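You operate a simulated robot arm through the tools that you are given. There is no shell and no other tool. Be economical: measure what you need, move in short steps, check, and stop when the job is done.

You are at the controls of a simulated two-armed robot. One attempt, no reset.

JOB
Pick up the slim can from the tester end of the near bench with one hand, pass it to the other hand and put it on the grey mat. Set down upright: slim can.

Only the result counts: the job must be done as asked and must still hold three seconds after the hand-in. Knocking over, shifting, dropping, spilling or breaking anything else fails it.

ROBOT AND FRAMES
Two 7-joint arms with two-finger grippers on one trunk, on a base that drives. Base frame: it is fixed to the floor where the robot stands at the start and does not move with it; the origin is under the middle of the robot, x ahead of it, y to its left, z up; the surface under the hand at the start is at about z = 720. Readings come in mm, rad, newtons and seconds.
The left shoulder is at the start at [25, 214, 1081], the right one opposite. With the tool pointing down near the work surface each hand reaches from about 100 to 760 mm from the robot's upright axis, wherever it stands, measured 20 degrees to its own side. Places, roughly: grey mat [800, -1000, 700]. Payload 2.2 kg a hand.
The TCP of each hand is the grasp point between the finger pads, 19 mm short of the fingertips. In the tool frame z runs along the fingers and y along their closing line. The gripper opens to 116 mm. The gripper's body begins 70 mm behind the TCP.
Orientation is that of the tool frame in the base frame, as [roll, pitch, yaw] about the fixed x, y, z axes, in that order (R = Rz(yaw) Ry(pitch) Rx(roll)). With the fingers straight down and closing along the base's y, the tool's x points along the base's -x, its y along +y and its z along -z.

CONTROLS
- The arms move only by the tool servo_tool. It takes "left_plan", "right_plan" or both (then of equal length, played together; a hand with none holds still); each is a list of rows, each an object of numbers (a shift or turn left out is 0, a gripper value left out holds the last): "tx", "ty", "tz": the shift along the base's x, y, z in units of 300 mm (1.0 is 300 mm); "ax", "ay", "az": the turn, a rotation vector about the base's x, y, z in units of 45 degrees (1.0 is 45 degrees); "fingers": the opening, from 0 (shut) to 1 (fully open). In form: [{"tx": .., "ty": .., "tz": .., "ax": .., "ay": .., "az": .., "fingers": ..}, ...]. A call has 1 to 10 rows; each row is the pose to reach, as a shift and turn from the pose commanded when the call began. A call with a number of a shift or a turn outside -1 to 1 is refused whole. Each row takes 0.2 s and may step no farther than 50 mm and 0.15 rad from the row before; otherwise, or with a gripper value out of range, the whole call is refused. A pose out of reach is approached as far as the arm can. The call stops where the force on the tool passes 40 N (or 10 N more than at its start, if that is more) or the arm is blocked; 0.2 s more then pass. The fingers move at their own pace and stop on an object; they squeeze with about 29 N. The grip force told is the motor's: it shows also when the fingers shut on nothing. Time passes only in rows, and 0.2 s behind the last, so rows that repeat a pose let the fingers close. It gives the time, the measured TCP pose, the force on the tool (base axes), the opening and the grip force at its end, in the units of the frame above (readings bear some noise), with the torque about the TCP (base axes, N m) and any sound that the robot's microphone picked up, and new pictures: "pictures" is both (left out), scene, wrist or none (wrist: the cameras of the hands that moved).
- Cameras (640 x 400 px; columns grow to the right, rows downward): "scene" is now at [141, -45.4, 1248.7]; the picture's right is [-0.35, -0.94, -0.00], its down [-0.55, 0.21, -0.81] and it looks along [0.76, -0.28, -0.59] (base axes); focal length 278 px, centre (320, 200). "left" rides on the left gripper at [69, 15, -97] in its tool frame; the picture's right is [-0.21, 0.98, 0.00], its down [-0.76, -0.17, -0.63] and it looks along [-0.62, -0.14, 0.77] (tool axes); focal length 251 px, centre (320, 200). "right" rides on the right gripper at [69, -15, -96] in its tool frame; the picture's right is [0.21, 0.98, 0.00], its down [-0.76, 0.17, -0.63] and it looks along [-0.62, 0.14, 0.77] (tool axes); focal length 251 px, centre (320, 200).
- slide_trunk(by): slides the trunk up (or, below 0, down) by that many mm; the arms and the scene camera ride with it, the base frame stays. It gives what a move gives, with no picture.
- steer(legs): drives the robot by 1 to 6 legs, each [ahead, left, turn to the left] in mm, mm and rad, along the robot's own axes; the way and the turn of a leg run together, so that a leg with both is an arc; at most 1500 mm and 3.142 rad a leg. The arms and the cameras ride along, it lands a little off, and it stops where it bumps. It gives what a move gives, and a new picture of the scene camera.
- aim_head(pan, tilt): turns the head with the scene camera to pan (to the left, within 1.396 rad either way) and tilt (down, from -0.506 to 1.204), counted from straight ahead of the robot. It gives what a move gives, and a new picture of the scene camera.
- locate(camera, pixels): there is no depth. For up to 12 entries [column, row, z] of the newest picture of that camera ("zoom" is the newest enlarged one), the place [x, y] in the base frame at which the ray of that pixel passes the height z, good to about 2 mm, but the place of the scene camera against the robot may be out by one fixed shift of up to 25 mm in any direction. The clock stands still meanwhile.
- enlarge(camera, box): a new picture of the part [left, top, right, bottom] of that camera's present view, enlarged. The clock stands still meanwhile.
- sign_off(): hands the job in; it is judged then, once.

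Go step by step. Measure first, check grasps and placings, and put right what went wrong. The budget is 80 turns and 260 pictures, counting those below and the enlarged ones. Unless the task says otherwise, let go and move clear before handing in, and close with one line.

The tools are called after "Request:" as a command line: name --argument value ..., lists and objects as JSON in quotes. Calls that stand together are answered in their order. servo_tool: Moves the arms, as the interface text tells. Its arguments: {"type":"object","properties":{"left_plan":{"type":"array","items":{"type":"object","properties":{"tx":{"type":"number"},"ty":{"type":"number"},"tz":{"type":"number"},"ax":{"type":"number"},"ay":{"type":"number"},"az":{"type":"number"},"fingers":{"type":"number"}}}},"right_plan":{"type":"array","items":{"type":"object","properties":{"tx":{"type":"number"},"ty":{"type":"number"},"tz":{"type":"number"},"ax":{"type":"number"},"ay":{"type":"number"},"az":{"type":"number"},"fingers":{"type":"number"}}}},"pictures":{"type":"string","enum":["both","scene","wrist","none"]}},"required":[]} The other tools are called the same way: slide_trunk (by) slides the trunk up or down; steer (legs) drives the base; aim_head (pan, tilt) turns the head that bears the scene camera; locate (camera, pixels) gives the place at which the rays of pixels pass given heights; enlarge (camera, box) takes an enlarged picture of a part of a camera's view; sign_off () hands the job in.

At the start:

```text
clock: 0.0
left_tool_pos: [538.3, 95.7, 1036.8]
left_ee_rot: [3.139, -0.001, -3.141]
left_force: [0.0, -0.6, -0.6]
left_torque: [-0.01, -0.01, -0.03]
left_gripper_width: 115.9
left_finger_force: 0.1
right_tool_pos: [527.8, -390.9, 1042.4]
right_ee_rot: [-3.141, -0.001, 3.141]
right_force: [0.2, 0.2, -0.1]
right_torque: [-0.05, -0.02, -0.02]
right_gripper_width: 116.2
right_finger_force: 0.1
trunk travel left (down, up): [-225.0, 265.0]
robot x, y, heading: [2.4, 0.4, -0.004]
head pan, tilt: [-0.354, 0.628]
```

scene: 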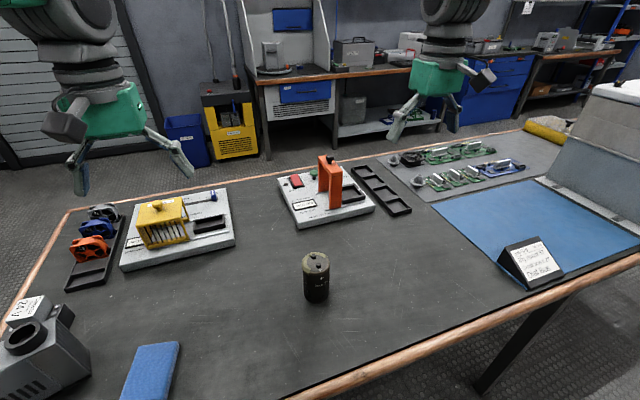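
right: 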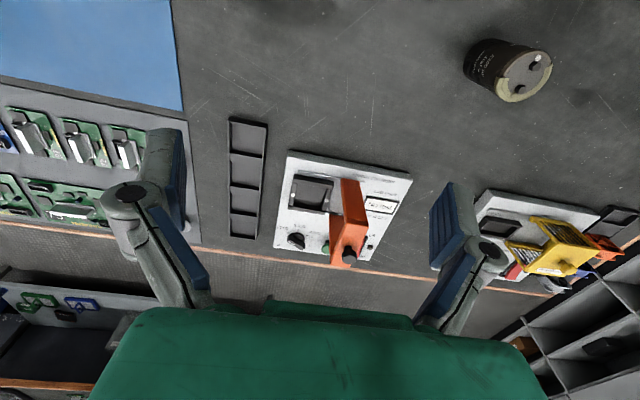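
left: 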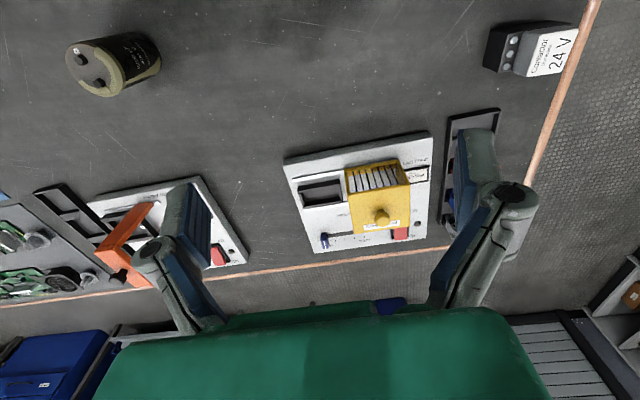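

The scene picture shows one can at (316,278), with the testers and mats around it. I'll look around to find the tester end and check for other cans.

Request:
aim_head --pan 0.6 --tilt 0.7

Request:
aim_head --pan -1.0 --tilt 0.6

```text
clock: 1.2
left_tool_pos: [534.2, 96.9, 1038.6]
left_ee_rot: [3.14, 0.002, 3.14]
left_force: [0.8, -0.4, 0.4]
left_torque: [0.01, -0.03, -0.04]
left_gripper_width: 116.1
left_finger_force: 0.0
right_tool_pos: [522.6, -390.5, 1044.3]
right_ee_rot: [3.141, 0.002, 3.14]
right_force: [-1.0, 0.2, 0.0]
right_torque: [-0.02, -0.02, -0.03]
right_gripper_width: 116.2
right_finger_force: 0.1
trunk travel left (down, up): [-225.0, 265.0]
robot x, y, heading: [0.3, 0.5, 0.006]
head pan, tilt: [0.6, 0.7]
```

scene: 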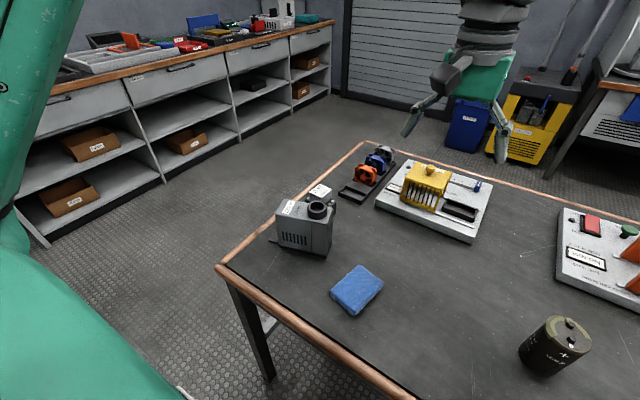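

```text
clock: 2.9
left_tool_pos: [535.8, 96.4, 1038.9]
left_ee_rot: [3.141, 0.001, -3.141]
left_force: [-0.4, 0.0, -0.4]
left_torque: [-0.01, 0.02, -0.02]
left_gripper_width: 116.1
left_finger_force: 0.0
right_tool_pos: [523.7, -391.1, 1044.1]
right_ee_rot: [3.14, 0.002, -3.141]
right_force: [-0.2, 0.6, 0.6]
right_torque: [0.02, -0.01, 0.01]
right_gripper_width: 115.9
right_finger_force: 0.1
trunk travel left (down, up): [-225.0, 265.0]
robot x, y, heading: [-1.9, -1.8, -0.004]
head pan, tilt: [-1.0, 0.6]
```

scene: 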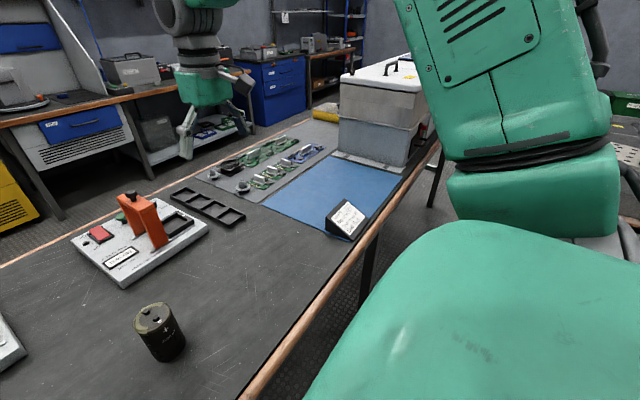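

The only can is the capacitor at (160,333) here. The grey mat with boards lies around (265,165). I'll enlarge both areas.

Request:
enlarge --camera "scene" --box '[160, 90, 450, 270]'

Request:
enlarge --camera "right" --box '[440, 10, 600, 110]'

Request:
locate --camera "scene" --pixels '[[194, 172, 700], [262, 203, 700], [338, 148, 700], [290, 134, 700], [159, 360, 700], [154, 319, 790], [330, 238, 700], [370, 240, 700], [245, 215, 700], [430, 148, 700]]'

Request:
locate --camera "right" --pixels '[[527, 75, 790], [490, 65, 700], [350, 200, 800], [250, 180, 700], [184, 110, 700], [200, 240, 700], [0, 90, 700]]'

```text
2.21 times, centred on (305, 180) of scene
```

zoom: 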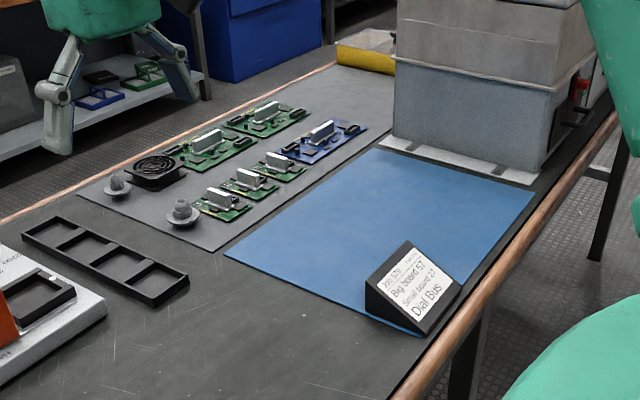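

```text
4.00 times, centred on (520, 60) of right
```

zoom: 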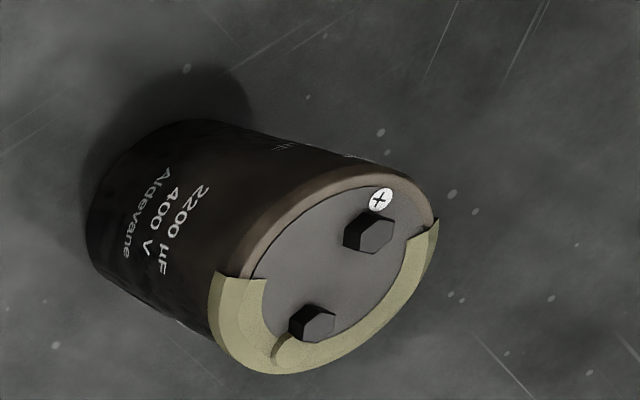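

```text
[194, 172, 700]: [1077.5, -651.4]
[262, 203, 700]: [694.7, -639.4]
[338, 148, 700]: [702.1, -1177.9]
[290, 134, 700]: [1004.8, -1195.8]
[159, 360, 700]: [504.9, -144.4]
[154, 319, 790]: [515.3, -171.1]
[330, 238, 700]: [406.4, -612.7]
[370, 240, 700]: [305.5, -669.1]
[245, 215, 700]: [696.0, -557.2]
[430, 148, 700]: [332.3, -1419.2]
```

```text
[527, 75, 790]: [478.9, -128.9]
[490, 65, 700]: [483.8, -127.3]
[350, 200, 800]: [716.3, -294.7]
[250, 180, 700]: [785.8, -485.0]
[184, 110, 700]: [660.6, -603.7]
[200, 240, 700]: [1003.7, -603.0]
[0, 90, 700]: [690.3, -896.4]
```

The can top is at about (524,77) in the right camera and near (98,72) in the left. The grey mat runs beyond the blue one. I'll triangulate the can from both wrist cameras.

Request:
enlarge --camera "left" --box '[40, 10, 200, 110]'

Request:
locate --camera "right" --pixels '[[523.7, 77.5, 780], [523.7, 77.5, 800], [523.7, 77.5, 820], [523.7, 77.5, 840]]'

Request:
enlarge --camera "right" --box '[440, 10, 600, 110]'

```text
4.00 times, centred on (120, 60) of left
```

zoom: 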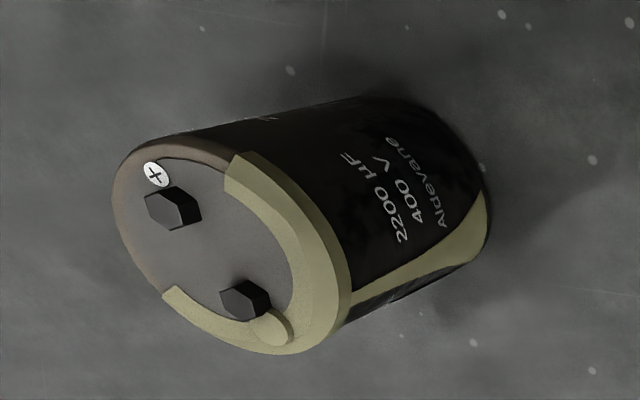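

```text
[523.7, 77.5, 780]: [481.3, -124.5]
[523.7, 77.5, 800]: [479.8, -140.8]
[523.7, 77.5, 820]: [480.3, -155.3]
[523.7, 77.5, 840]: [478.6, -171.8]
```

```text
4.00 times, centred on (520, 60) of right
```

zoom: 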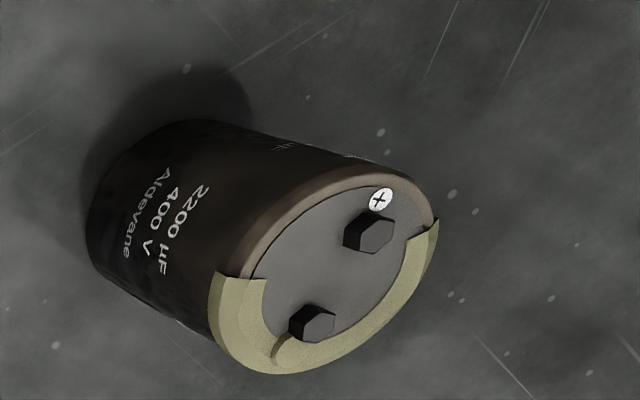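

Top-centre pixels: left (98,72.5), right (521.5,77). I'll intersect both at several heights, and add the bottom-edge pixels for the diameter.

Request:
locate --camera "left" --pixels '[[98, 72.5, 780], [98, 72.5, 800], [98, 72.5, 820], [98, 72.5, 840], [68, 51, 800], [128, 93, 800], [89, 42.5, 800], [107, 98, 800], [161, 67, 702], [127, 33, 702]]'

Request:
locate --camera "right" --pixels '[[521.5, 77, 780], [521.5, 77, 800], [521.5, 77, 820], [549, 68, 800], [495, 88, 800], [462, 67, 702], [489, 39, 702]]'

```text
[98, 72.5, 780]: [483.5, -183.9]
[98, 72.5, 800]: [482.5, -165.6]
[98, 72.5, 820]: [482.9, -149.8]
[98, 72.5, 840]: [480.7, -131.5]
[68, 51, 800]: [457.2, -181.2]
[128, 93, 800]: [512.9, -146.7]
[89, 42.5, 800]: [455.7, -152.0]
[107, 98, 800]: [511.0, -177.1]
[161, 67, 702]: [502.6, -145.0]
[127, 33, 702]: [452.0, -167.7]
```

```text
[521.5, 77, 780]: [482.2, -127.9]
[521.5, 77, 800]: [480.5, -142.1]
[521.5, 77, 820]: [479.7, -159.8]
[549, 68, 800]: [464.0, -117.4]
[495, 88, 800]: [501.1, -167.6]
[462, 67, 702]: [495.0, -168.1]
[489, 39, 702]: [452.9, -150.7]
```

Triangulation puts the can at about (482,-154): top at z≈814, diameter ≈61, surface ≈722. The left hand will grip it low from the +y side, pointing −y and tilted, with the right hand later taking the top. I start by yawing both hands +45°.

Request:
servo_tool --left_plan '[{"az": 0.1667}, {"az": 0.3333}, {"az": 0.5}, {"az": 0.6667}, {"az": 0.8333}, {"az": 1.0}]' --right_plan '[{"az": 0.1667}, {"az": 0.3333}, {"az": 0.5}, {"az": 0.6667}, {"az": 0.8333}, {"az": 1.0}]' --pictures "none"

Request:
servo_tool --left_plan '[{"az": 0.1667}, {"az": 0.3333}, {"az": 0.5}, {"az": 0.6667}, {"az": 0.8333}, {"az": 1.0}]' --right_plan '[{"az": 0.1667}, {"az": 0.3333}, {"az": 0.5}, {"az": 0.6667}, {"az": 0.8333}, {"az": 1.0}]' --pictures "wrist"

Request:
aim_head --pan -0.2 --tilt 0.5

```text
clock: 4.3
left_tool_pos: [535.0, 95.4, 1039.1]
left_ee_rot: [3.14, 0.004, -2.354]
left_force: [0.5, -0.5, -0.4]
left_torque: [0.04, 0.02, 0.02]
left_gripper_width: 116.0
left_finger_force: 0.2
right_tool_pos: [523.1, -391.6, 1044.4]
right_ee_rot: [-3.141, 0.004, -2.354]
right_force: [0.1, -1.3, 0.6]
right_torque: [-0.02, 0.0, 0.03]
right_gripper_width: 116.0
right_finger_force: 0.0
trunk travel left (down, up): [-225.0, 265.0]
robot x, y, heading: [-2.8, 4.1, 0.003]
head pan, tilt: [-1.0, 0.6]
```

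```text
clock: 5.7
left_tool_pos: [539.8, 106.6, 1056.0]
left_ee_rot: [-3.127, -0.037, -1.545]
left_force: [-0.3, 0.2, 0.2]
left_torque: [-0.02, 0.03, -0.01]
left_gripper_width: 116.0
left_finger_force: 0.0
right_tool_pos: [524.2, -392.0, 1044.1]
right_ee_rot: [-3.141, 0.003, -1.567]
right_force: [0.2, 0.2, -0.1]
right_torque: [0.05, 0.01, -0.02]
right_gripper_width: 115.9
right_finger_force: 0.0
trunk travel left (down, up): [-225.0, 265.0]
robot x, y, heading: [-1.6, -0.2, 0.001]
head pan, tilt: [-1.0, 0.6]
```

right: 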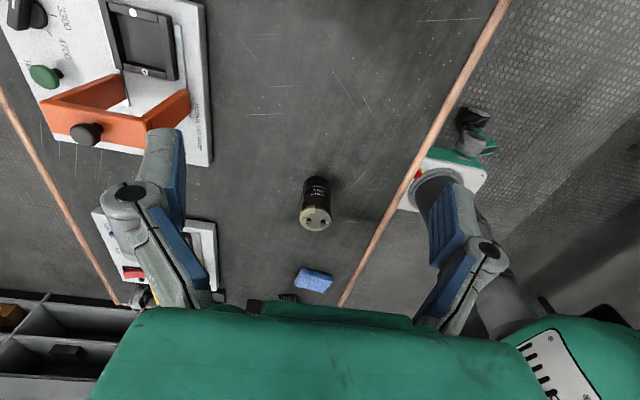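
left: 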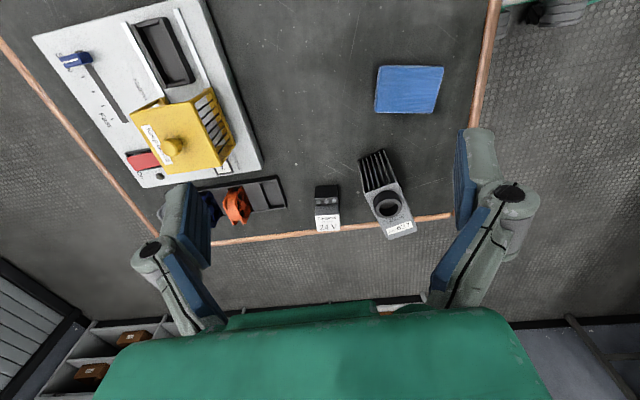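

```text
clock: 6.8
left_tool_pos: [540.7, 108.6, 1051.7]
left_ee_rot: [-3.134, -0.038, -1.546]
left_force: [0.3, -0.7, 0.3]
left_torque: [0.01, 0.01, -0.01]
left_gripper_width: 116.0
left_finger_force: 0.1
right_tool_pos: [523.8, -390.6, 1044.3]
right_ee_rot: [-3.141, 0.003, -1.572]
right_force: [-0.5, 0.0, -0.3]
right_torque: [0.01, 0.0, 0.0]
right_gripper_width: 116.0
right_finger_force: 0.1
trunk travel left (down, up): [-225.0, 265.0]
robot x, y, heading: [-1.7, 0.9, -0.001]
head pan, tilt: [-0.201, 0.499]
```

scene: 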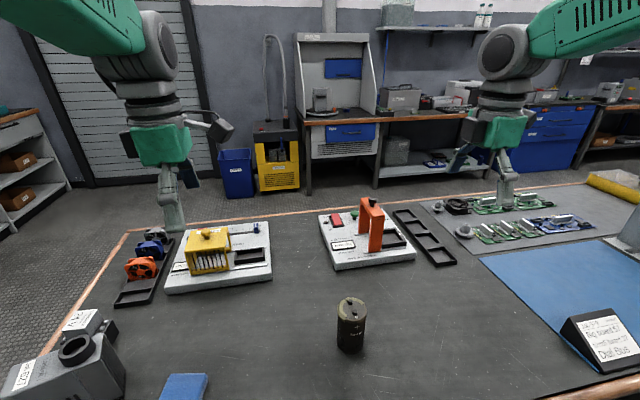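

The left hand's +90° yaw ended slightly short, at −1.545 and about 15 mm off, so a wrist limit may be near. I'll tilt it −45° about x while moving, and see whether it tracks.

Request:
servo_tool --left_plan '[{"ax": -0.1667, "tz": -0.05}, {"ax": -0.3333, "tz": -0.1}, {"ax": -0.5, "tz": -0.15, "tx": -0.05}, {"ax": -0.6667, "tz": -0.2, "tx": -0.1}, {"ax": -0.8333, "tz": -0.25, "tx": -0.15}, {"ax": -1.0, "tz": -0.25, "tx": -0.18}, {"ax": -1.0, "tz": -0.25, "tx": -0.18}]' --pictures "both"

```text
clock: 8.4
left_tool_pos: [480.8, 96.8, 963.4]
left_ee_rot: [3.141, -0.783, -1.568]
left_force: [0.1, -0.1, -0.5]
left_torque: [-0.04, -0.05, -0.01]
left_gripper_width: 116.1
left_finger_force: 0.0
right_tool_pos: [523.1, -389.9, 1043.0]
right_ee_rot: [3.141, 0.004, -1.57]
right_force: [0.1, -0.3, -0.8]
right_torque: [0.0, 0.0, 0.02]
right_gripper_width: 115.8
right_finger_force: 0.0
trunk travel left (down, up): [-225.0, 265.0]
robot x, y, heading: [0.2, -1.0, 0.0]
head pan, tilt: [-0.201, 0.499]
```

scene: 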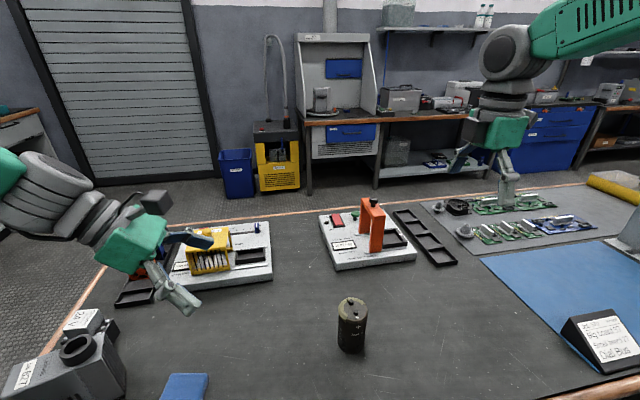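
left: 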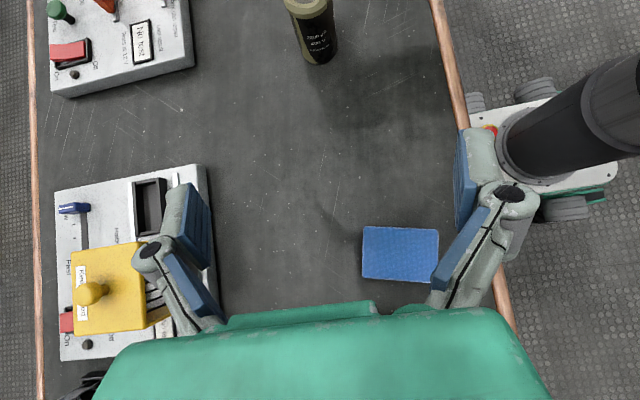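

The tilt tracked perfectly. I'll tilt the remaining 20° and move to a pre-grasp standoff at about (482,-10,850).

Request:
servo_tool --left_plan '[{"ax": -0.15, "ty": -0.1, "tz": -0.1}, {"ax": -0.3, "ty": -0.2, "tz": -0.2}, {"ax": -0.444, "ty": -0.3, "tz": -0.3}, {"ax": -0.444, "ty": -0.353, "tz": -0.377}, {"ax": -0.444, "ty": -0.353, "tz": -0.377}]' --pictures "both"

Request:
enlarge --camera "left" --box '[200, 0, 440, 150]'

```text
clock: 9.6
left_tool_pos: [480.1, -11.6, 850.0]
left_ee_rot: [-3.14, -1.13, -1.568]
left_force: [-0.5, -0.3, 1.1]
left_torque: [0.0, -0.01, 0.04]
left_gripper_width: 115.9
left_finger_force: 0.0
right_tool_pos: [522.5, -391.8, 1044.8]
right_ee_rot: [-3.141, 0.006, -1.57]
right_force: [0.1, -0.5, -0.7]
right_torque: [-0.02, -0.01, -0.01]
right_gripper_width: 115.9
right_finger_force: 0.1
trunk travel left (down, up): [-225.0, 265.0]
robot x, y, heading: [2.1, 0.1, -0.002]
head pan, tilt: [-0.201, 0.499]
```

scene: 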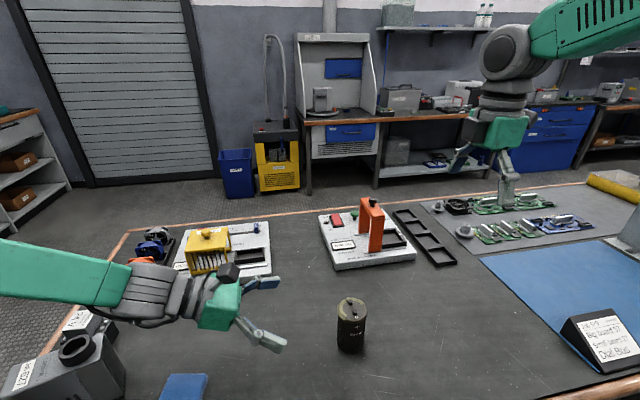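
left: 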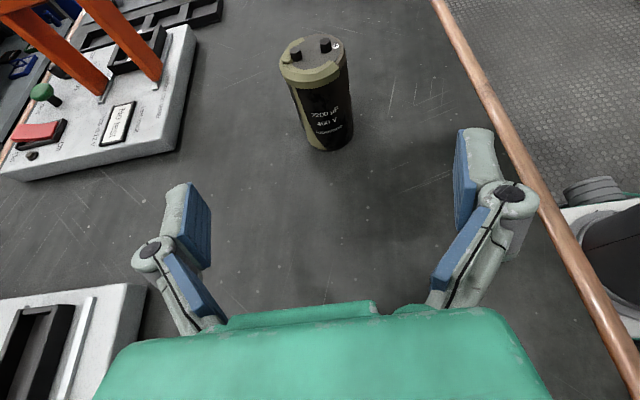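

```text
2.67 times, centred on (320, 75) of left
```

zoom: 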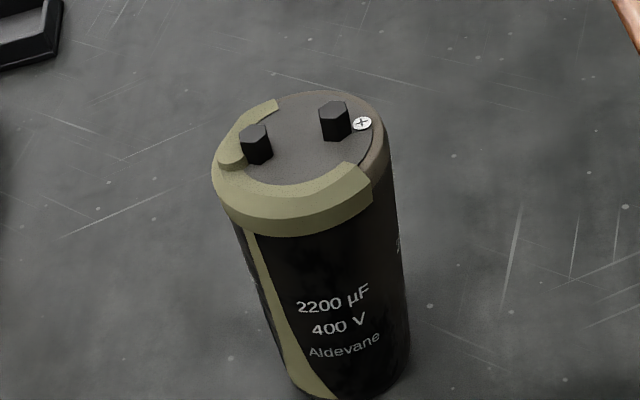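

The standoff view is clear, with the can top at (313,55) and its bottom edge at (328,150). I'll measure its diameter and height from this camera.

Request:
locate --camera "left" --pixels '[[328, 150, 700], [328, 150, 710], [328, 150, 720], [279.5, 67.5, 800], [346.5, 56, 800], [279.5, 67.5, 814], [346.5, 56, 814], [313, 56, 800], [313, 56, 814], [354, 130, 720], [354, 130, 700], [305, 144, 710]]'

```text
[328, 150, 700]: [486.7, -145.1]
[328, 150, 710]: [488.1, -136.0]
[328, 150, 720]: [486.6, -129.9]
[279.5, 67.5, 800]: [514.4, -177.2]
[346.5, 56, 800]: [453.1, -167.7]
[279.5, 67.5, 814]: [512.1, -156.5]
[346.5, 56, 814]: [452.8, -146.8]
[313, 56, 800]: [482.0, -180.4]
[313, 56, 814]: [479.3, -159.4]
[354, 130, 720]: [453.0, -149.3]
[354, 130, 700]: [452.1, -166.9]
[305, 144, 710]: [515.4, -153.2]
```

The can is about 60 mm in diameter and 92 tall, centred at (482,-155). Next I descend and advance so the fingers straddle it, with the TCP at z≈752.

Request:
servo_tool --left_plan '[{"tx": 0.006, "ty": -0.05, "tz": -0.13}, {"tx": 0.006, "ty": -0.1, "tz": -0.25}, {"tx": 0.006, "ty": -0.18, "tz": -0.325}, {"tx": 0.006, "ty": -0.28, "tz": -0.325}, {"tx": 0.006, "ty": -0.28, "tz": -0.325}]' --pictures "both"

```text
clock: 10.8
left_tool_pos: [482.3, -93.6, 753.8]
left_ee_rot: [3.14, -1.131, -1.569]
left_force: [0.2, 0.7, 1.0]
left_torque: [-0.02, 0.0, 0.05]
left_gripper_width: 115.9
left_finger_force: 0.0
right_tool_pos: [524.2, -389.3, 1042.7]
right_ee_rot: [-3.141, 0.004, -1.571]
right_force: [0.3, -0.6, 0.1]
right_torque: [0.01, 0.0, -0.02]
right_gripper_width: 115.9
right_finger_force: 0.1
trunk travel left (down, up): [-225.0, 265.0]
robot x, y, heading: [2.7, -1.9, -0.001]
head pan, tilt: [-0.201, 0.499]
```

scene: 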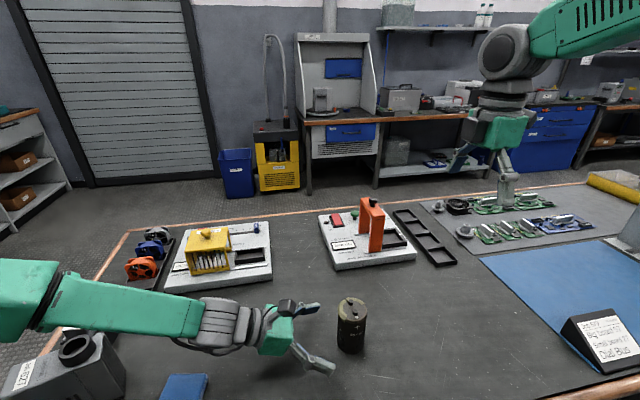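
left: 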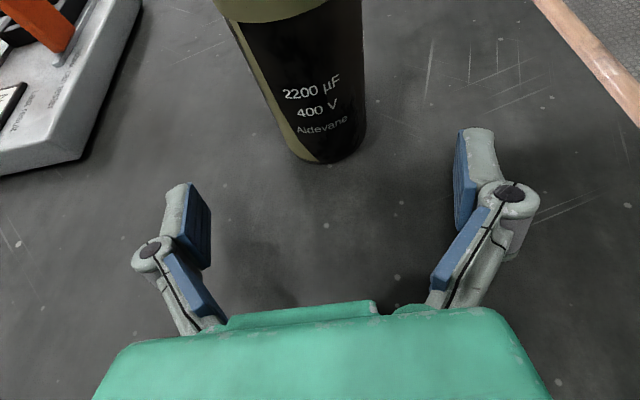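

The bottom edge of the can is now at (330,163) and the fingers are straddling the line to it. I'll refine position and surface height with one more measurement.

Request:
locate --camera "left" --pixels '[[328, 163, 710], [328, 163, 720], [328, 163, 730], [365, 140, 720], [286, 150, 720], [362, 100, 750], [265, 100, 750]]'

```text
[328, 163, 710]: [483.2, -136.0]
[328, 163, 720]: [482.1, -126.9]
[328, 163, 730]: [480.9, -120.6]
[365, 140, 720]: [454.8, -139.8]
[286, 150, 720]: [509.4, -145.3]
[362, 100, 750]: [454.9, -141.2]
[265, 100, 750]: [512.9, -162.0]
```

It agrees: centre (482,-156), surface ≈720. I'll advance 61 mm and close.

Request:
servo_tool --left_plan '[{"ty": -0.1, "tz": -0.005}, {"ty": -0.205, "tz": -0.01}, {"ty": -0.205, "tz": -0.01}, {"ty": -0.205, "tz": -0.01, "fingers": 0.0}, {"ty": -0.205, "tz": -0.01, "fingers": 0.0}, {"ty": -0.205, "tz": -0.01, "fingers": 0.0}, {"ty": -0.205, "tz": -0.01, "fingers": 0.0}]' --pictures "both"

```text
clock: 12.4
left_tool_pos: [483.5, -157.9, 751.2]
left_ee_rot: [3.137, -1.13, -1.571]
left_force: [0.5, -2.6, 0.6]
left_torque: [-0.11, -0.1, -0.03]
left_gripper_width: 52.7
left_finger_force: 28.8
right_tool_pos: [523.2, -391.2, 1044.2]
right_ee_rot: [-3.141, 0.007, -1.573]
right_force: [0.5, 0.2, 0.5]
right_torque: [0.02, 0.02, 0.03]
right_gripper_width: 115.9
right_finger_force: 0.1
trunk travel left (down, up): [-225.0, 265.0]
robot x, y, heading: [0.2, -4.4, -0.002]
head pan, tilt: [-0.201, 0.499]
```

scene: 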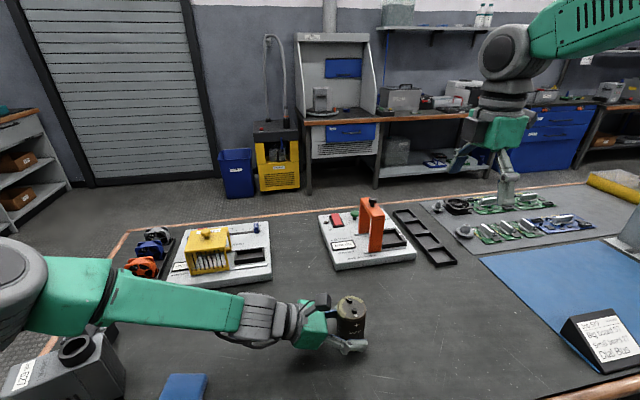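
left: 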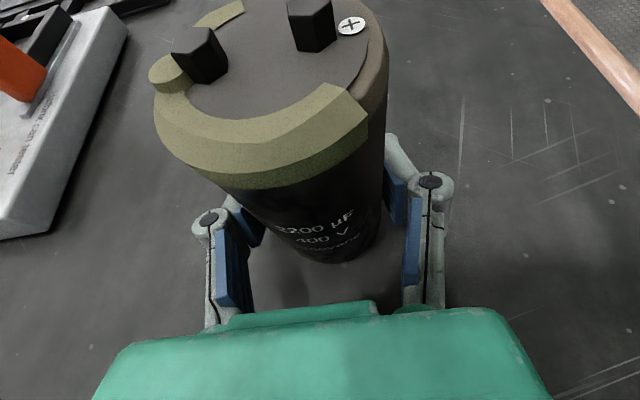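

Gripped at 52.7 mm with 28.8 N. I'll lift to z≈900.

Request:
servo_tool --left_plan '[{"tz": 0.05}, {"tz": 0.12}, {"tz": 0.22}, {"tz": 0.35}, {"tz": 0.48}, {"tz": 0.55}, {"tz": 0.55}]' --pictures "both"

```text
clock: 14.0
left_tool_pos: [483.6, -155.8, 916.5]
left_ee_rot: [3.139, -1.13, -1.567]
left_force: [0.2, 0.1, -2.7]
left_torque: [0.0, -0.02, -0.01]
left_gripper_width: 52.4
left_finger_force: 29.0
right_tool_pos: [523.4, -390.5, 1043.5]
right_ee_rot: [-3.14, 0.005, -1.572]
right_force: [0.0, -1.3, -0.6]
right_torque: [0.02, 0.0, 0.0]
right_gripper_width: 116.3
right_finger_force: 0.1
trunk travel left (down, up): [-225.0, 265.0]
robot x, y, heading: [0.5, -1.3, -0.004]
head pan, tilt: [-0.201, 0.499]
```

scene: 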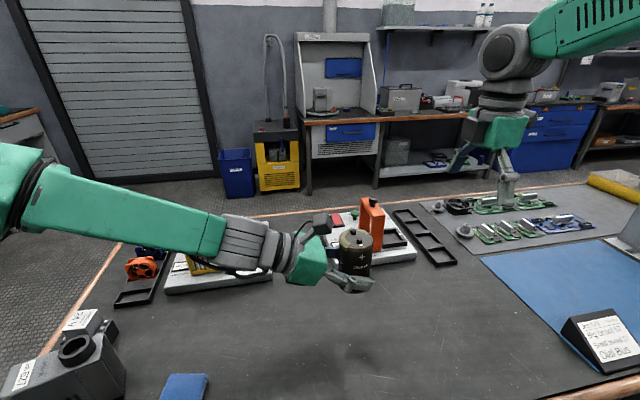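
left: 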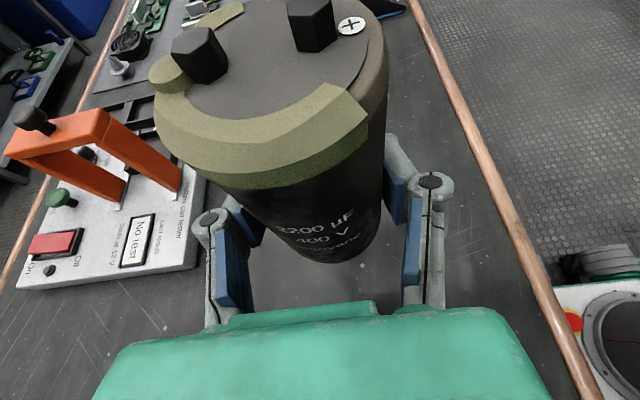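

The can is held upright; its rim is at about z=980. I'll bring the right hand above it at (483,-157), with closing along x, then check.

Request:
servo_tool --right_plan '[{"ty": 0.13, "tz": 0.04}, {"ty": 0.28, "tx": -0.03, "tz": 0.06}, {"ty": 0.43, "tx": -0.07, "tz": 0.06}, {"ty": 0.58, "tx": -0.1, "tz": 0.06}, {"ty": 0.7, "tx": -0.133, "tz": 0.06}, {"ty": 0.781, "tx": -0.133, "tz": 0.06}, {"ty": 0.781, "tx": -0.133, "tz": 0.06}]' --pictures "both"

Request:
enlarge --camera "left" --box '[120, 0, 440, 200]'

```text
clock: 15.6
left_tool_pos: [483.5, -156.2, 915.2]
left_ee_rot: [3.14, -1.132, -1.569]
left_force: [0.2, 0.3, -2.7]
left_torque: [0.0, -0.02, -0.02]
left_gripper_width: 52.6
left_finger_force: 28.8
right_tool_pos: [481.8, -157.1, 1060.7]
right_ee_rot: [3.141, 0.003, -1.571]
right_force: [0.0, 0.2, 0.2]
right_torque: [-0.01, -0.03, 0.02]
right_gripper_width: 116.0
right_finger_force: 0.0
trunk travel left (down, up): [-225.0, 265.0]
robot x, y, heading: [1.5, 4.7, -0.004]
head pan, tilt: [-0.201, 0.499]
```

scene: 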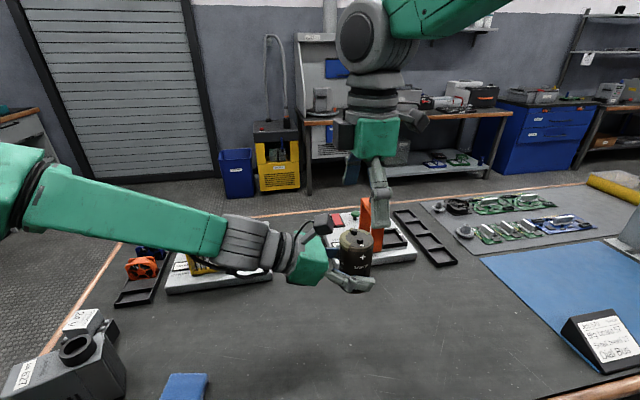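
right: 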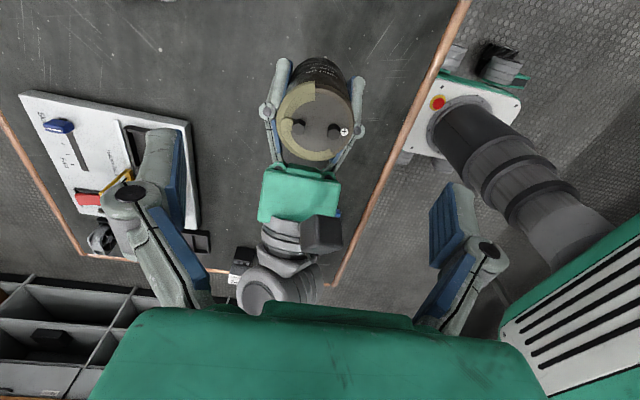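

```text
2.00 times, centred on (280, 100) of left
```

zoom: 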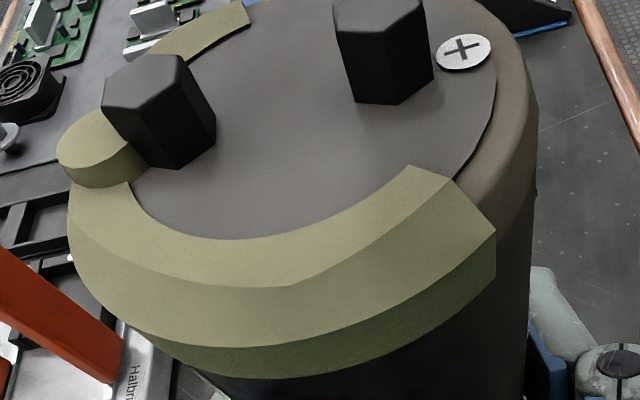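

The right camera shows the can top centre near (316,121). I'll check where that lands at rim height before descending.

Request:
locate --camera "right" --pixels '[[316, 121, 980], [316, 121, 970], [316, 121, 990], [277, 115, 980], [354, 120, 980], [318, 160, 980]]'

```text
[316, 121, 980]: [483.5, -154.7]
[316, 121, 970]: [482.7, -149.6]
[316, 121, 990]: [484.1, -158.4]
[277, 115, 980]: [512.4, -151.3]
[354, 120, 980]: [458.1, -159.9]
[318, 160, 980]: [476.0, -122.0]
```

The can top comes out at (483.5,-155), rim about 980, so it's aligned. I'll descend to z≈965.

Request:
servo_tool --right_plan '[{"tz": -0.08, "tx": 0.006}, {"tz": -0.16, "tx": 0.006}, {"tz": -0.23, "tx": 0.006}, {"tz": -0.28, "tx": 0.006}, {"tz": -0.317, "tx": 0.006}, {"tz": -0.317, "tx": 0.006}]' --pictures "both"

Request:
enlarge --camera "scene" --box '[280, 130, 440, 310]'

```text
clock: 17.0
left_tool_pos: [482.9, -155.9, 916.1]
left_ee_rot: [3.141, -1.128, -1.569]
left_force: [0.3, 0.9, -3.5]
left_torque: [0.0, 0.03, 0.01]
left_gripper_width: 52.3
left_finger_force: 28.8
right_tool_pos: [487.4, -155.7, 967.1]
right_ee_rot: [3.141, 0.004, -1.571]
right_force: [-0.2, -0.7, 0.1]
right_torque: [-0.01, 0.02, 0.02]
right_gripper_width: 116.3
right_finger_force: 0.0
trunk travel left (down, up): [-225.0, 265.0]
robot x, y, heading: [2.0, 0.3, -0.002]
head pan, tilt: [-0.201, 0.499]
```

scene: 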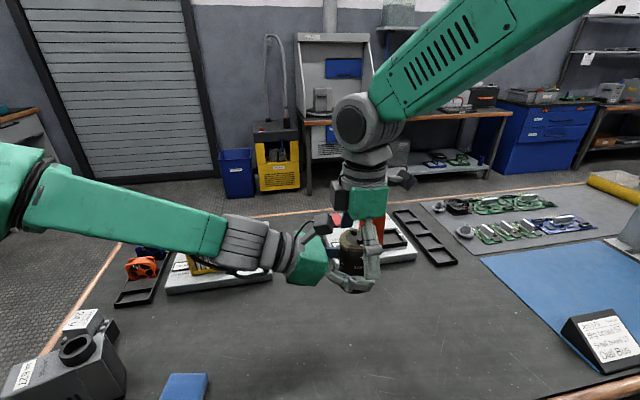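
right: 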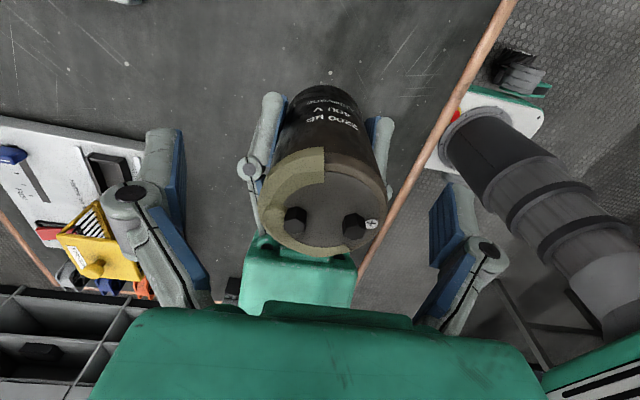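

```text
2.22 times, centred on (360, 220) of scene
```

zoom: 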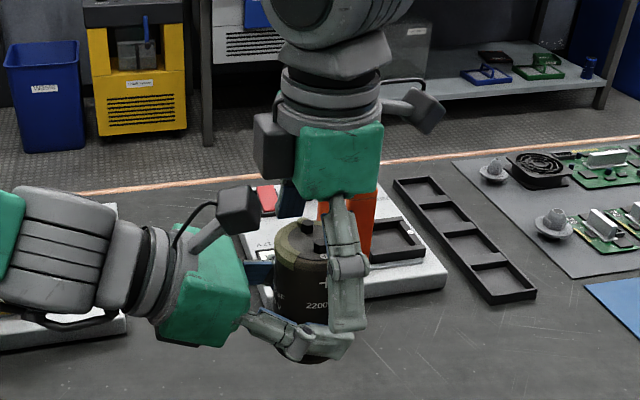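

The fingers straddle the can top. I'll check centring before closing.

Request:
locate --camera "right" --pixels '[[322, 203, 980], [263, 200, 980], [386, 210, 980], [325, 257, 980], [325, 257, 970]]'

```text
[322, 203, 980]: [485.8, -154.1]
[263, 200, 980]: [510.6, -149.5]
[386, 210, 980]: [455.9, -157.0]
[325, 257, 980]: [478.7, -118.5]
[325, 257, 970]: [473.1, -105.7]
```

Centred within a few mm. I'll close the right gripper and check both grips.

Request:
servo_tool --right_plan '[{"tx": -0.01, "tz": -0.007}, {"tx": -0.01, "tz": -0.007, "fingers": 0}, {"tx": -0.01, "tz": -0.007, "fingers": 0}, {"tx": -0.01, "tz": -0.007, "fingers": 0}, {"tx": -0.01, "tz": -0.007, "fingers": 0}]' --pictures "both"

```text
clock: 18.2
left_tool_pos: [483.7, -156.2, 915.3]
left_ee_rot: [3.138, -1.13, -1.569]
left_force: [-2.6, 1.9, -2.8]
left_torque: [0.01, -0.02, -0.23]
left_gripper_width: 52.5
left_finger_force: 28.6
right_tool_pos: [483.4, -155.7, 965.5]
right_ee_rot: [3.141, 0.004, -1.57]
right_force: [2.8, -0.5, 0.1]
right_torque: [-0.11, -0.12, 0.19]
right_gripper_width: 54.9
right_finger_force: 28.6
trunk travel left (down, up): [-225.0, 265.0]
robot x, y, heading: [1.4, 3.8, -0.003]
head pan, tilt: [-0.201, 0.499]
```

scene: 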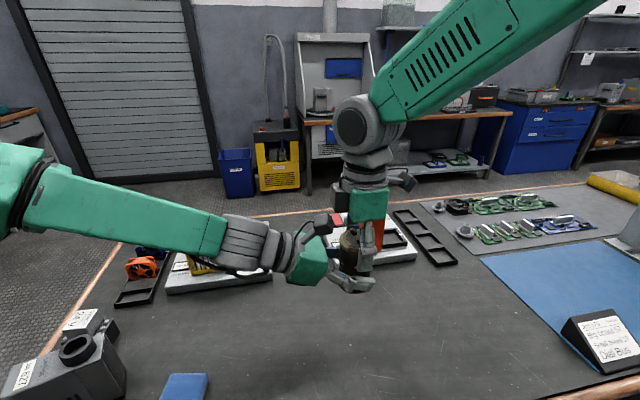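
right: 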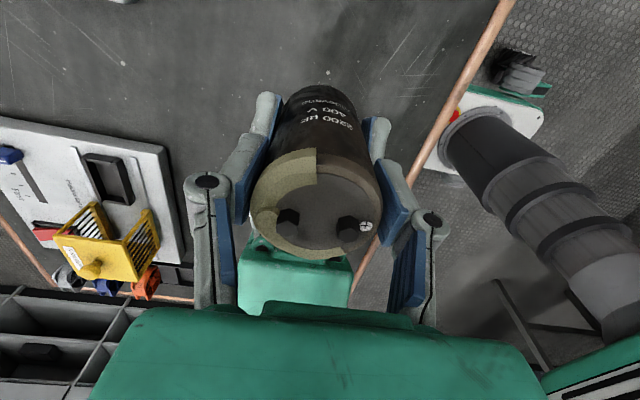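

Both hands hold it (left 52.5 mm, right 54.9 mm, 28.6 N). I'll open the left and back it off in +y.

Request:
servo_tool --left_plan '[{"fingers": 0.5}, {"fingers": 1.0}, {"fingers": 1.0}, {"fingers": 1.0, "ty": 0.06}, {"fingers": 1.0, "ty": 0.18}, {"fingers": 1.0, "ty": 0.33}, {"fingers": 1.0, "ty": 0.48}, {"fingers": 1.0, "ty": 0.6}, {"fingers": 1.0, "ty": 0.6}]' --pictures "both"

Request:
enlarge --camera "right" --box '[160, 60, 480, 260]'

```text
clock: 20.2
left_tool_pos: [482.0, 26.0, 916.4]
left_ee_rot: [3.14, -1.131, -1.569]
left_force: [0.5, -0.6, 1.1]
left_torque: [-0.02, 0.03, -0.01]
left_gripper_width: 115.9
left_finger_force: 0.1
right_tool_pos: [483.2, -154.7, 964.5]
right_ee_rot: [3.141, 0.005, -1.571]
right_force: [-0.3, 0.7, 0.5]
right_torque: [-0.02, -0.01, 0.0]
right_gripper_width: 54.7
right_finger_force: 28.6
trunk travel left (down, up): [-225.0, 265.0]
robot x, y, heading: [0.9, -2.6, 0.002]
head pan, tilt: [-0.201, 0.499]
```

scene: 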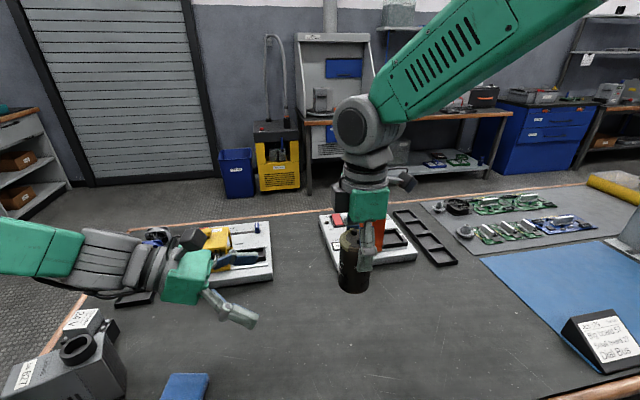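
left: 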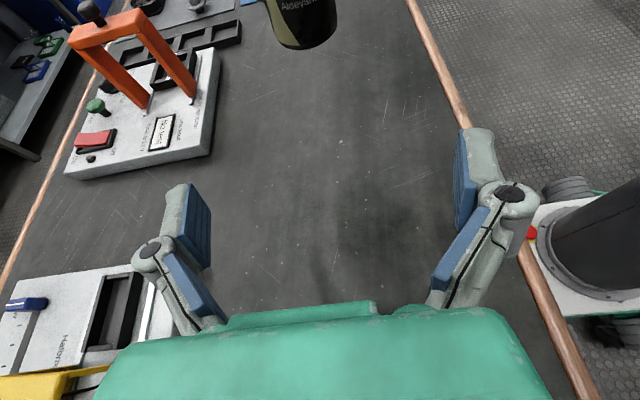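

```text
2.00 times, centred on (320, 160) of right
```

zoom: 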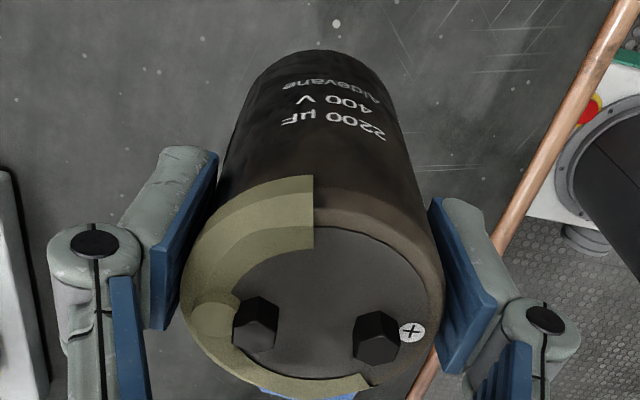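

The handover worked: the right hand alone holds the can upright (54.7 mm, 28.6 N). I'll raise both hands clear and look at the mat for a free spot.

Request:
servo_tool --left_plan '[{"tz": 0.1, "ty": 0.05}, {"tz": 0.2, "ty": 0.1}, {"tz": 0.3, "ty": 0.15}, {"tz": 0.4, "ty": 0.2}, {"tz": 0.4, "ty": 0.2}]' --right_plan '[{"tz": 0.08}, {"tz": 0.16}, {"tz": 0.24}, {"tz": 0.3}, {"tz": 0.3}]' --pictures "none"

Request:
aim_head --pan -0.85 --tilt 0.45

Request:
enlarge --camera "scene" --box '[120, 60, 440, 260]'

```text
clock: 21.4
left_tool_pos: [485.2, 87.3, 1035.9]
left_ee_rot: [3.134, -1.13, -1.563]
left_force: [0.7, 0.3, 0.7]
left_torque: [0.01, 0.02, -0.06]
left_gripper_width: 116.0
left_finger_force: 0.0
right_tool_pos: [484.5, -155.2, 1054.4]
right_ee_rot: [3.139, 0.003, -1.571]
right_force: [0.7, -0.8, -4.2]
right_torque: [-0.01, 0.02, -0.01]
right_gripper_width: 55.0
right_finger_force: 28.6
trunk travel left (down, up): [-225.0, 265.0]
robot x, y, heading: [0.4, -1.3, 0.002]
head pan, tilt: [-0.201, 0.499]
```

```text
clock: 22.5
left_tool_pos: [482.1, 87.6, 1036.7]
left_ee_rot: [3.138, -1.131, -1.568]
left_force: [0.7, -0.5, 0.1]
left_torque: [-0.01, -0.02, 0.02]
left_gripper_width: 115.9
left_finger_force: 0.1
right_tool_pos: [481.9, -154.4, 1053.8]
right_ee_rot: [-3.141, 0.002, -1.57]
right_force: [1.3, 0.5, -3.8]
right_torque: [0.0, 0.01, 0.0]
right_gripper_width: 54.7
right_finger_force: 29.2
trunk travel left (down, up): [-225.0, 265.0]
robot x, y, heading: [-2.3, -1.9, 0.003]
head pan, tilt: [-0.85, 0.45]
```

scene: 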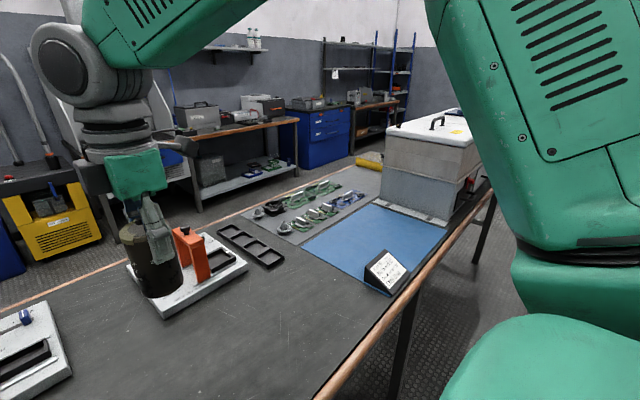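

```text
2.00 times, centred on (280, 160) of scene
```

zoom: 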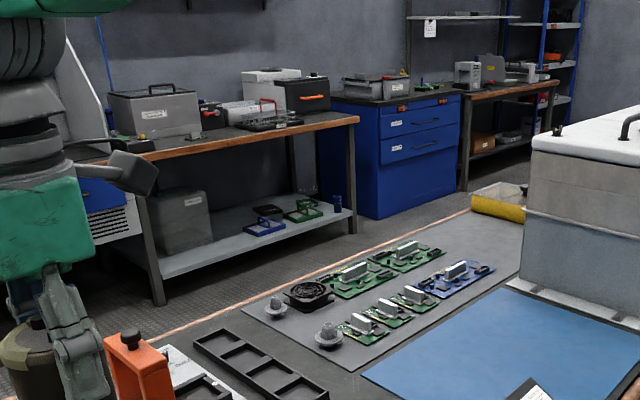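

I'll locate the mat's edges, board extents and crate corners from this enlarged picture.

Request:
locate --camera "zoom" --pixels '[[350, 372, 722], [335, 345, 722], [385, 338, 722], [412, 318, 722], [436, 305, 722], [465, 298, 722], [494, 270, 722], [510, 280, 722], [500, 245, 722], [440, 255, 722], [245, 310, 722], [470, 212, 722]]'

Request:
locate --camera "scene" --pixels '[[378, 204, 722], [447, 225, 722], [386, 135, 1000], [380, 208, 722], [386, 135, 950], [372, 288, 722], [410, 270, 722]]'

```text
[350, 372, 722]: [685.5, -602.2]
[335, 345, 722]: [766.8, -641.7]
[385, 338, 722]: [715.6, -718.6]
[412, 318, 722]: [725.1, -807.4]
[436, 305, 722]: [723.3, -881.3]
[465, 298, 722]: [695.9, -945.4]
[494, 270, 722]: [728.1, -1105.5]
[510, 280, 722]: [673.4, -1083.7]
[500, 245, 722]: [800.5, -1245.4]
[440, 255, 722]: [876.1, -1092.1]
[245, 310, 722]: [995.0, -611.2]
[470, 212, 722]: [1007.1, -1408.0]
```

```text
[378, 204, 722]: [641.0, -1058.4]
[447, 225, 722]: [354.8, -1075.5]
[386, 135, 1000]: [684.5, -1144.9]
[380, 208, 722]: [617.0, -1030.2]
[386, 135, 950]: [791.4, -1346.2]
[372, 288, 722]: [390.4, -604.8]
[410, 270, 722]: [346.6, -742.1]
```

The free area looks to be past the blue board or between rows, and the near strip (x≈685–715) is too narrow. I'll drive 450 mm right along the bench for a better look.

Request:
steer --legs '[[0, -450, 0]]'

Request:
enlarge --camera "scene" --box '[60, 100, 440, 340]'

```text
clock: 25.2
left_tool_pos: [483.4, -349.2, 1035.7]
left_ee_rot: [3.139, -1.139, -1.563]
left_force: [0.0, 0.2, -0.1]
left_torque: [-0.03, 0.02, -0.02]
left_gripper_width: 116.1
left_finger_force: 0.0
right_tool_pos: [484.5, -589.5, 1054.4]
right_ee_rot: [3.141, -0.005, -1.563]
right_force: [-0.5, 1.2, -3.0]
right_torque: [-0.08, -0.02, 0.0]
right_gripper_width: 54.8
right_finger_force: 28.8
trunk travel left (down, up): [-225.0, 265.0]
robot x, y, heading: [0.8, -441.4, 0.005]
head pan, tilt: [-0.85, 0.45]
```

scene: 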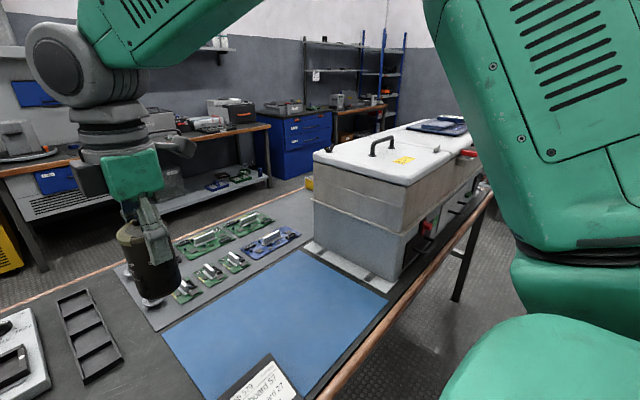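

```text
1.67 times, centred on (250, 220) of scene
```

zoom: 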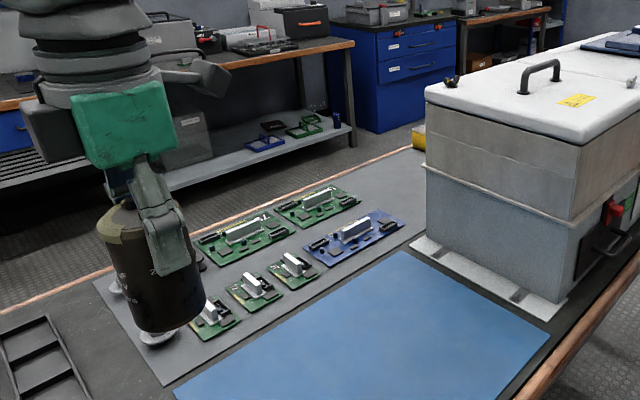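

The layout is clearer now, with a free patch around zoom (385,190) and gaps near (335,285). I'll locate the key points.

Request:
locate --camera "zoom" --pixels '[[165, 386, 722], [240, 322, 722], [281, 297, 722], [318, 275, 722], [325, 267, 722], [405, 222, 722], [378, 210, 722], [362, 200, 722], [325, 183, 722], [400, 250, 722], [412, 237, 722], [425, 150, 722]]'

Request:
locate --camera "zoom" --pixels '[[268, 268, 722], [300, 252, 722], [288, 235, 722], [302, 243, 722], [210, 268, 722], [290, 205, 722], [185, 300, 722], [345, 290, 722], [300, 315, 722], [560, 310, 722], [425, 90, 1000], [575, 150, 1000]]'

```text
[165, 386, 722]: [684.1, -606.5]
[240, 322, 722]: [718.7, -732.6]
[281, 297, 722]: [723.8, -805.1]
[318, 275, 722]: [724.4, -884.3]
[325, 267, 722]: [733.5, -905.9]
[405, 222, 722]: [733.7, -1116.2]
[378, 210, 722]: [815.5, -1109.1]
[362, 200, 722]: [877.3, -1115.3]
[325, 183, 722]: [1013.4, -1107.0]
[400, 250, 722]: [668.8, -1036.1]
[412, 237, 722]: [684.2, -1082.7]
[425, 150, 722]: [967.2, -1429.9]
```

```text
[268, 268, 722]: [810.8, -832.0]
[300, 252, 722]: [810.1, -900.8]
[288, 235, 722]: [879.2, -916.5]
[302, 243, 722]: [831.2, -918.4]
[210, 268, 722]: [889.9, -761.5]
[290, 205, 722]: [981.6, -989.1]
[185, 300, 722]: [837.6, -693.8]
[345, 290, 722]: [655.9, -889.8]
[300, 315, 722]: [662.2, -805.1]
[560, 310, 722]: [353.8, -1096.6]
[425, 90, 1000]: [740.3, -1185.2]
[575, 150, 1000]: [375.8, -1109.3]
```

The widest easily reachable spots need the robot closer to the bench. I'll look down at the base versus the bench edge.

Request:
aim_head --pan 0.0 --tilt 1.2

Request:
aim_head --pan -0.55 --tilt 0.75

```text
clock: 26.4
left_tool_pos: [479.8, -357.1, 1037.8]
left_ee_rot: [-3.136, -1.132, -1.568]
left_force: [-0.1, 0.7, 0.6]
left_torque: [-0.01, 0.0, -0.02]
left_gripper_width: 115.9
left_finger_force: 0.0
right_tool_pos: [481.4, -597.8, 1056.0]
right_ee_rot: [-3.138, 0.003, -1.564]
right_force: [-0.4, -0.3, -3.5]
right_torque: [-0.03, 0.02, 0.0]
right_gripper_width: 54.7
right_finger_force: 29.0
trunk travel left (down, up): [-225.0, 265.0]
robot x, y, heading: [1.0, -448.4, 0.005]
head pan, tilt: [0.0, 1.201]
```

scene: 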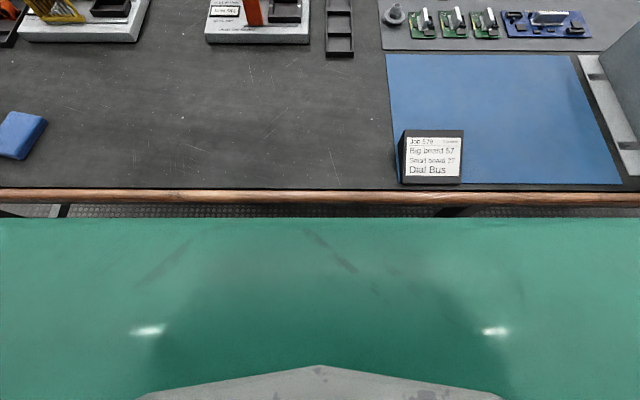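

```text
clock: 27.3
left_tool_pos: [481.0, -359.0, 1038.0]
left_ee_rot: [-3.134, -1.131, -1.568]
left_force: [-0.2, 0.0, -0.1]
left_torque: [0.01, -0.02, 0.0]
left_gripper_width: 116.2
left_finger_force: 0.1
right_tool_pos: [480.8, -601.5, 1055.0]
right_ee_rot: [-3.139, 0.004, -1.567]
right_force: [0.9, -0.4, -3.4]
right_torque: [0.02, 0.02, -0.03]
right_gripper_width: 54.7
right_finger_force: 29.2
trunk travel left (down, up): [-225.0, 265.0]
robot x, y, heading: [-0.4, -449.2, 0.001]
head pan, tilt: [-0.55, 0.75]
```

scene: 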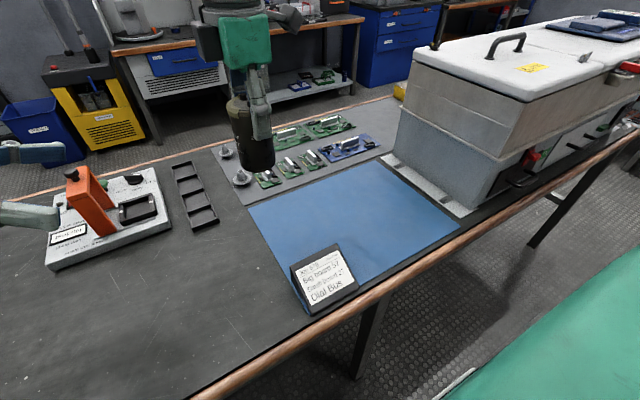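

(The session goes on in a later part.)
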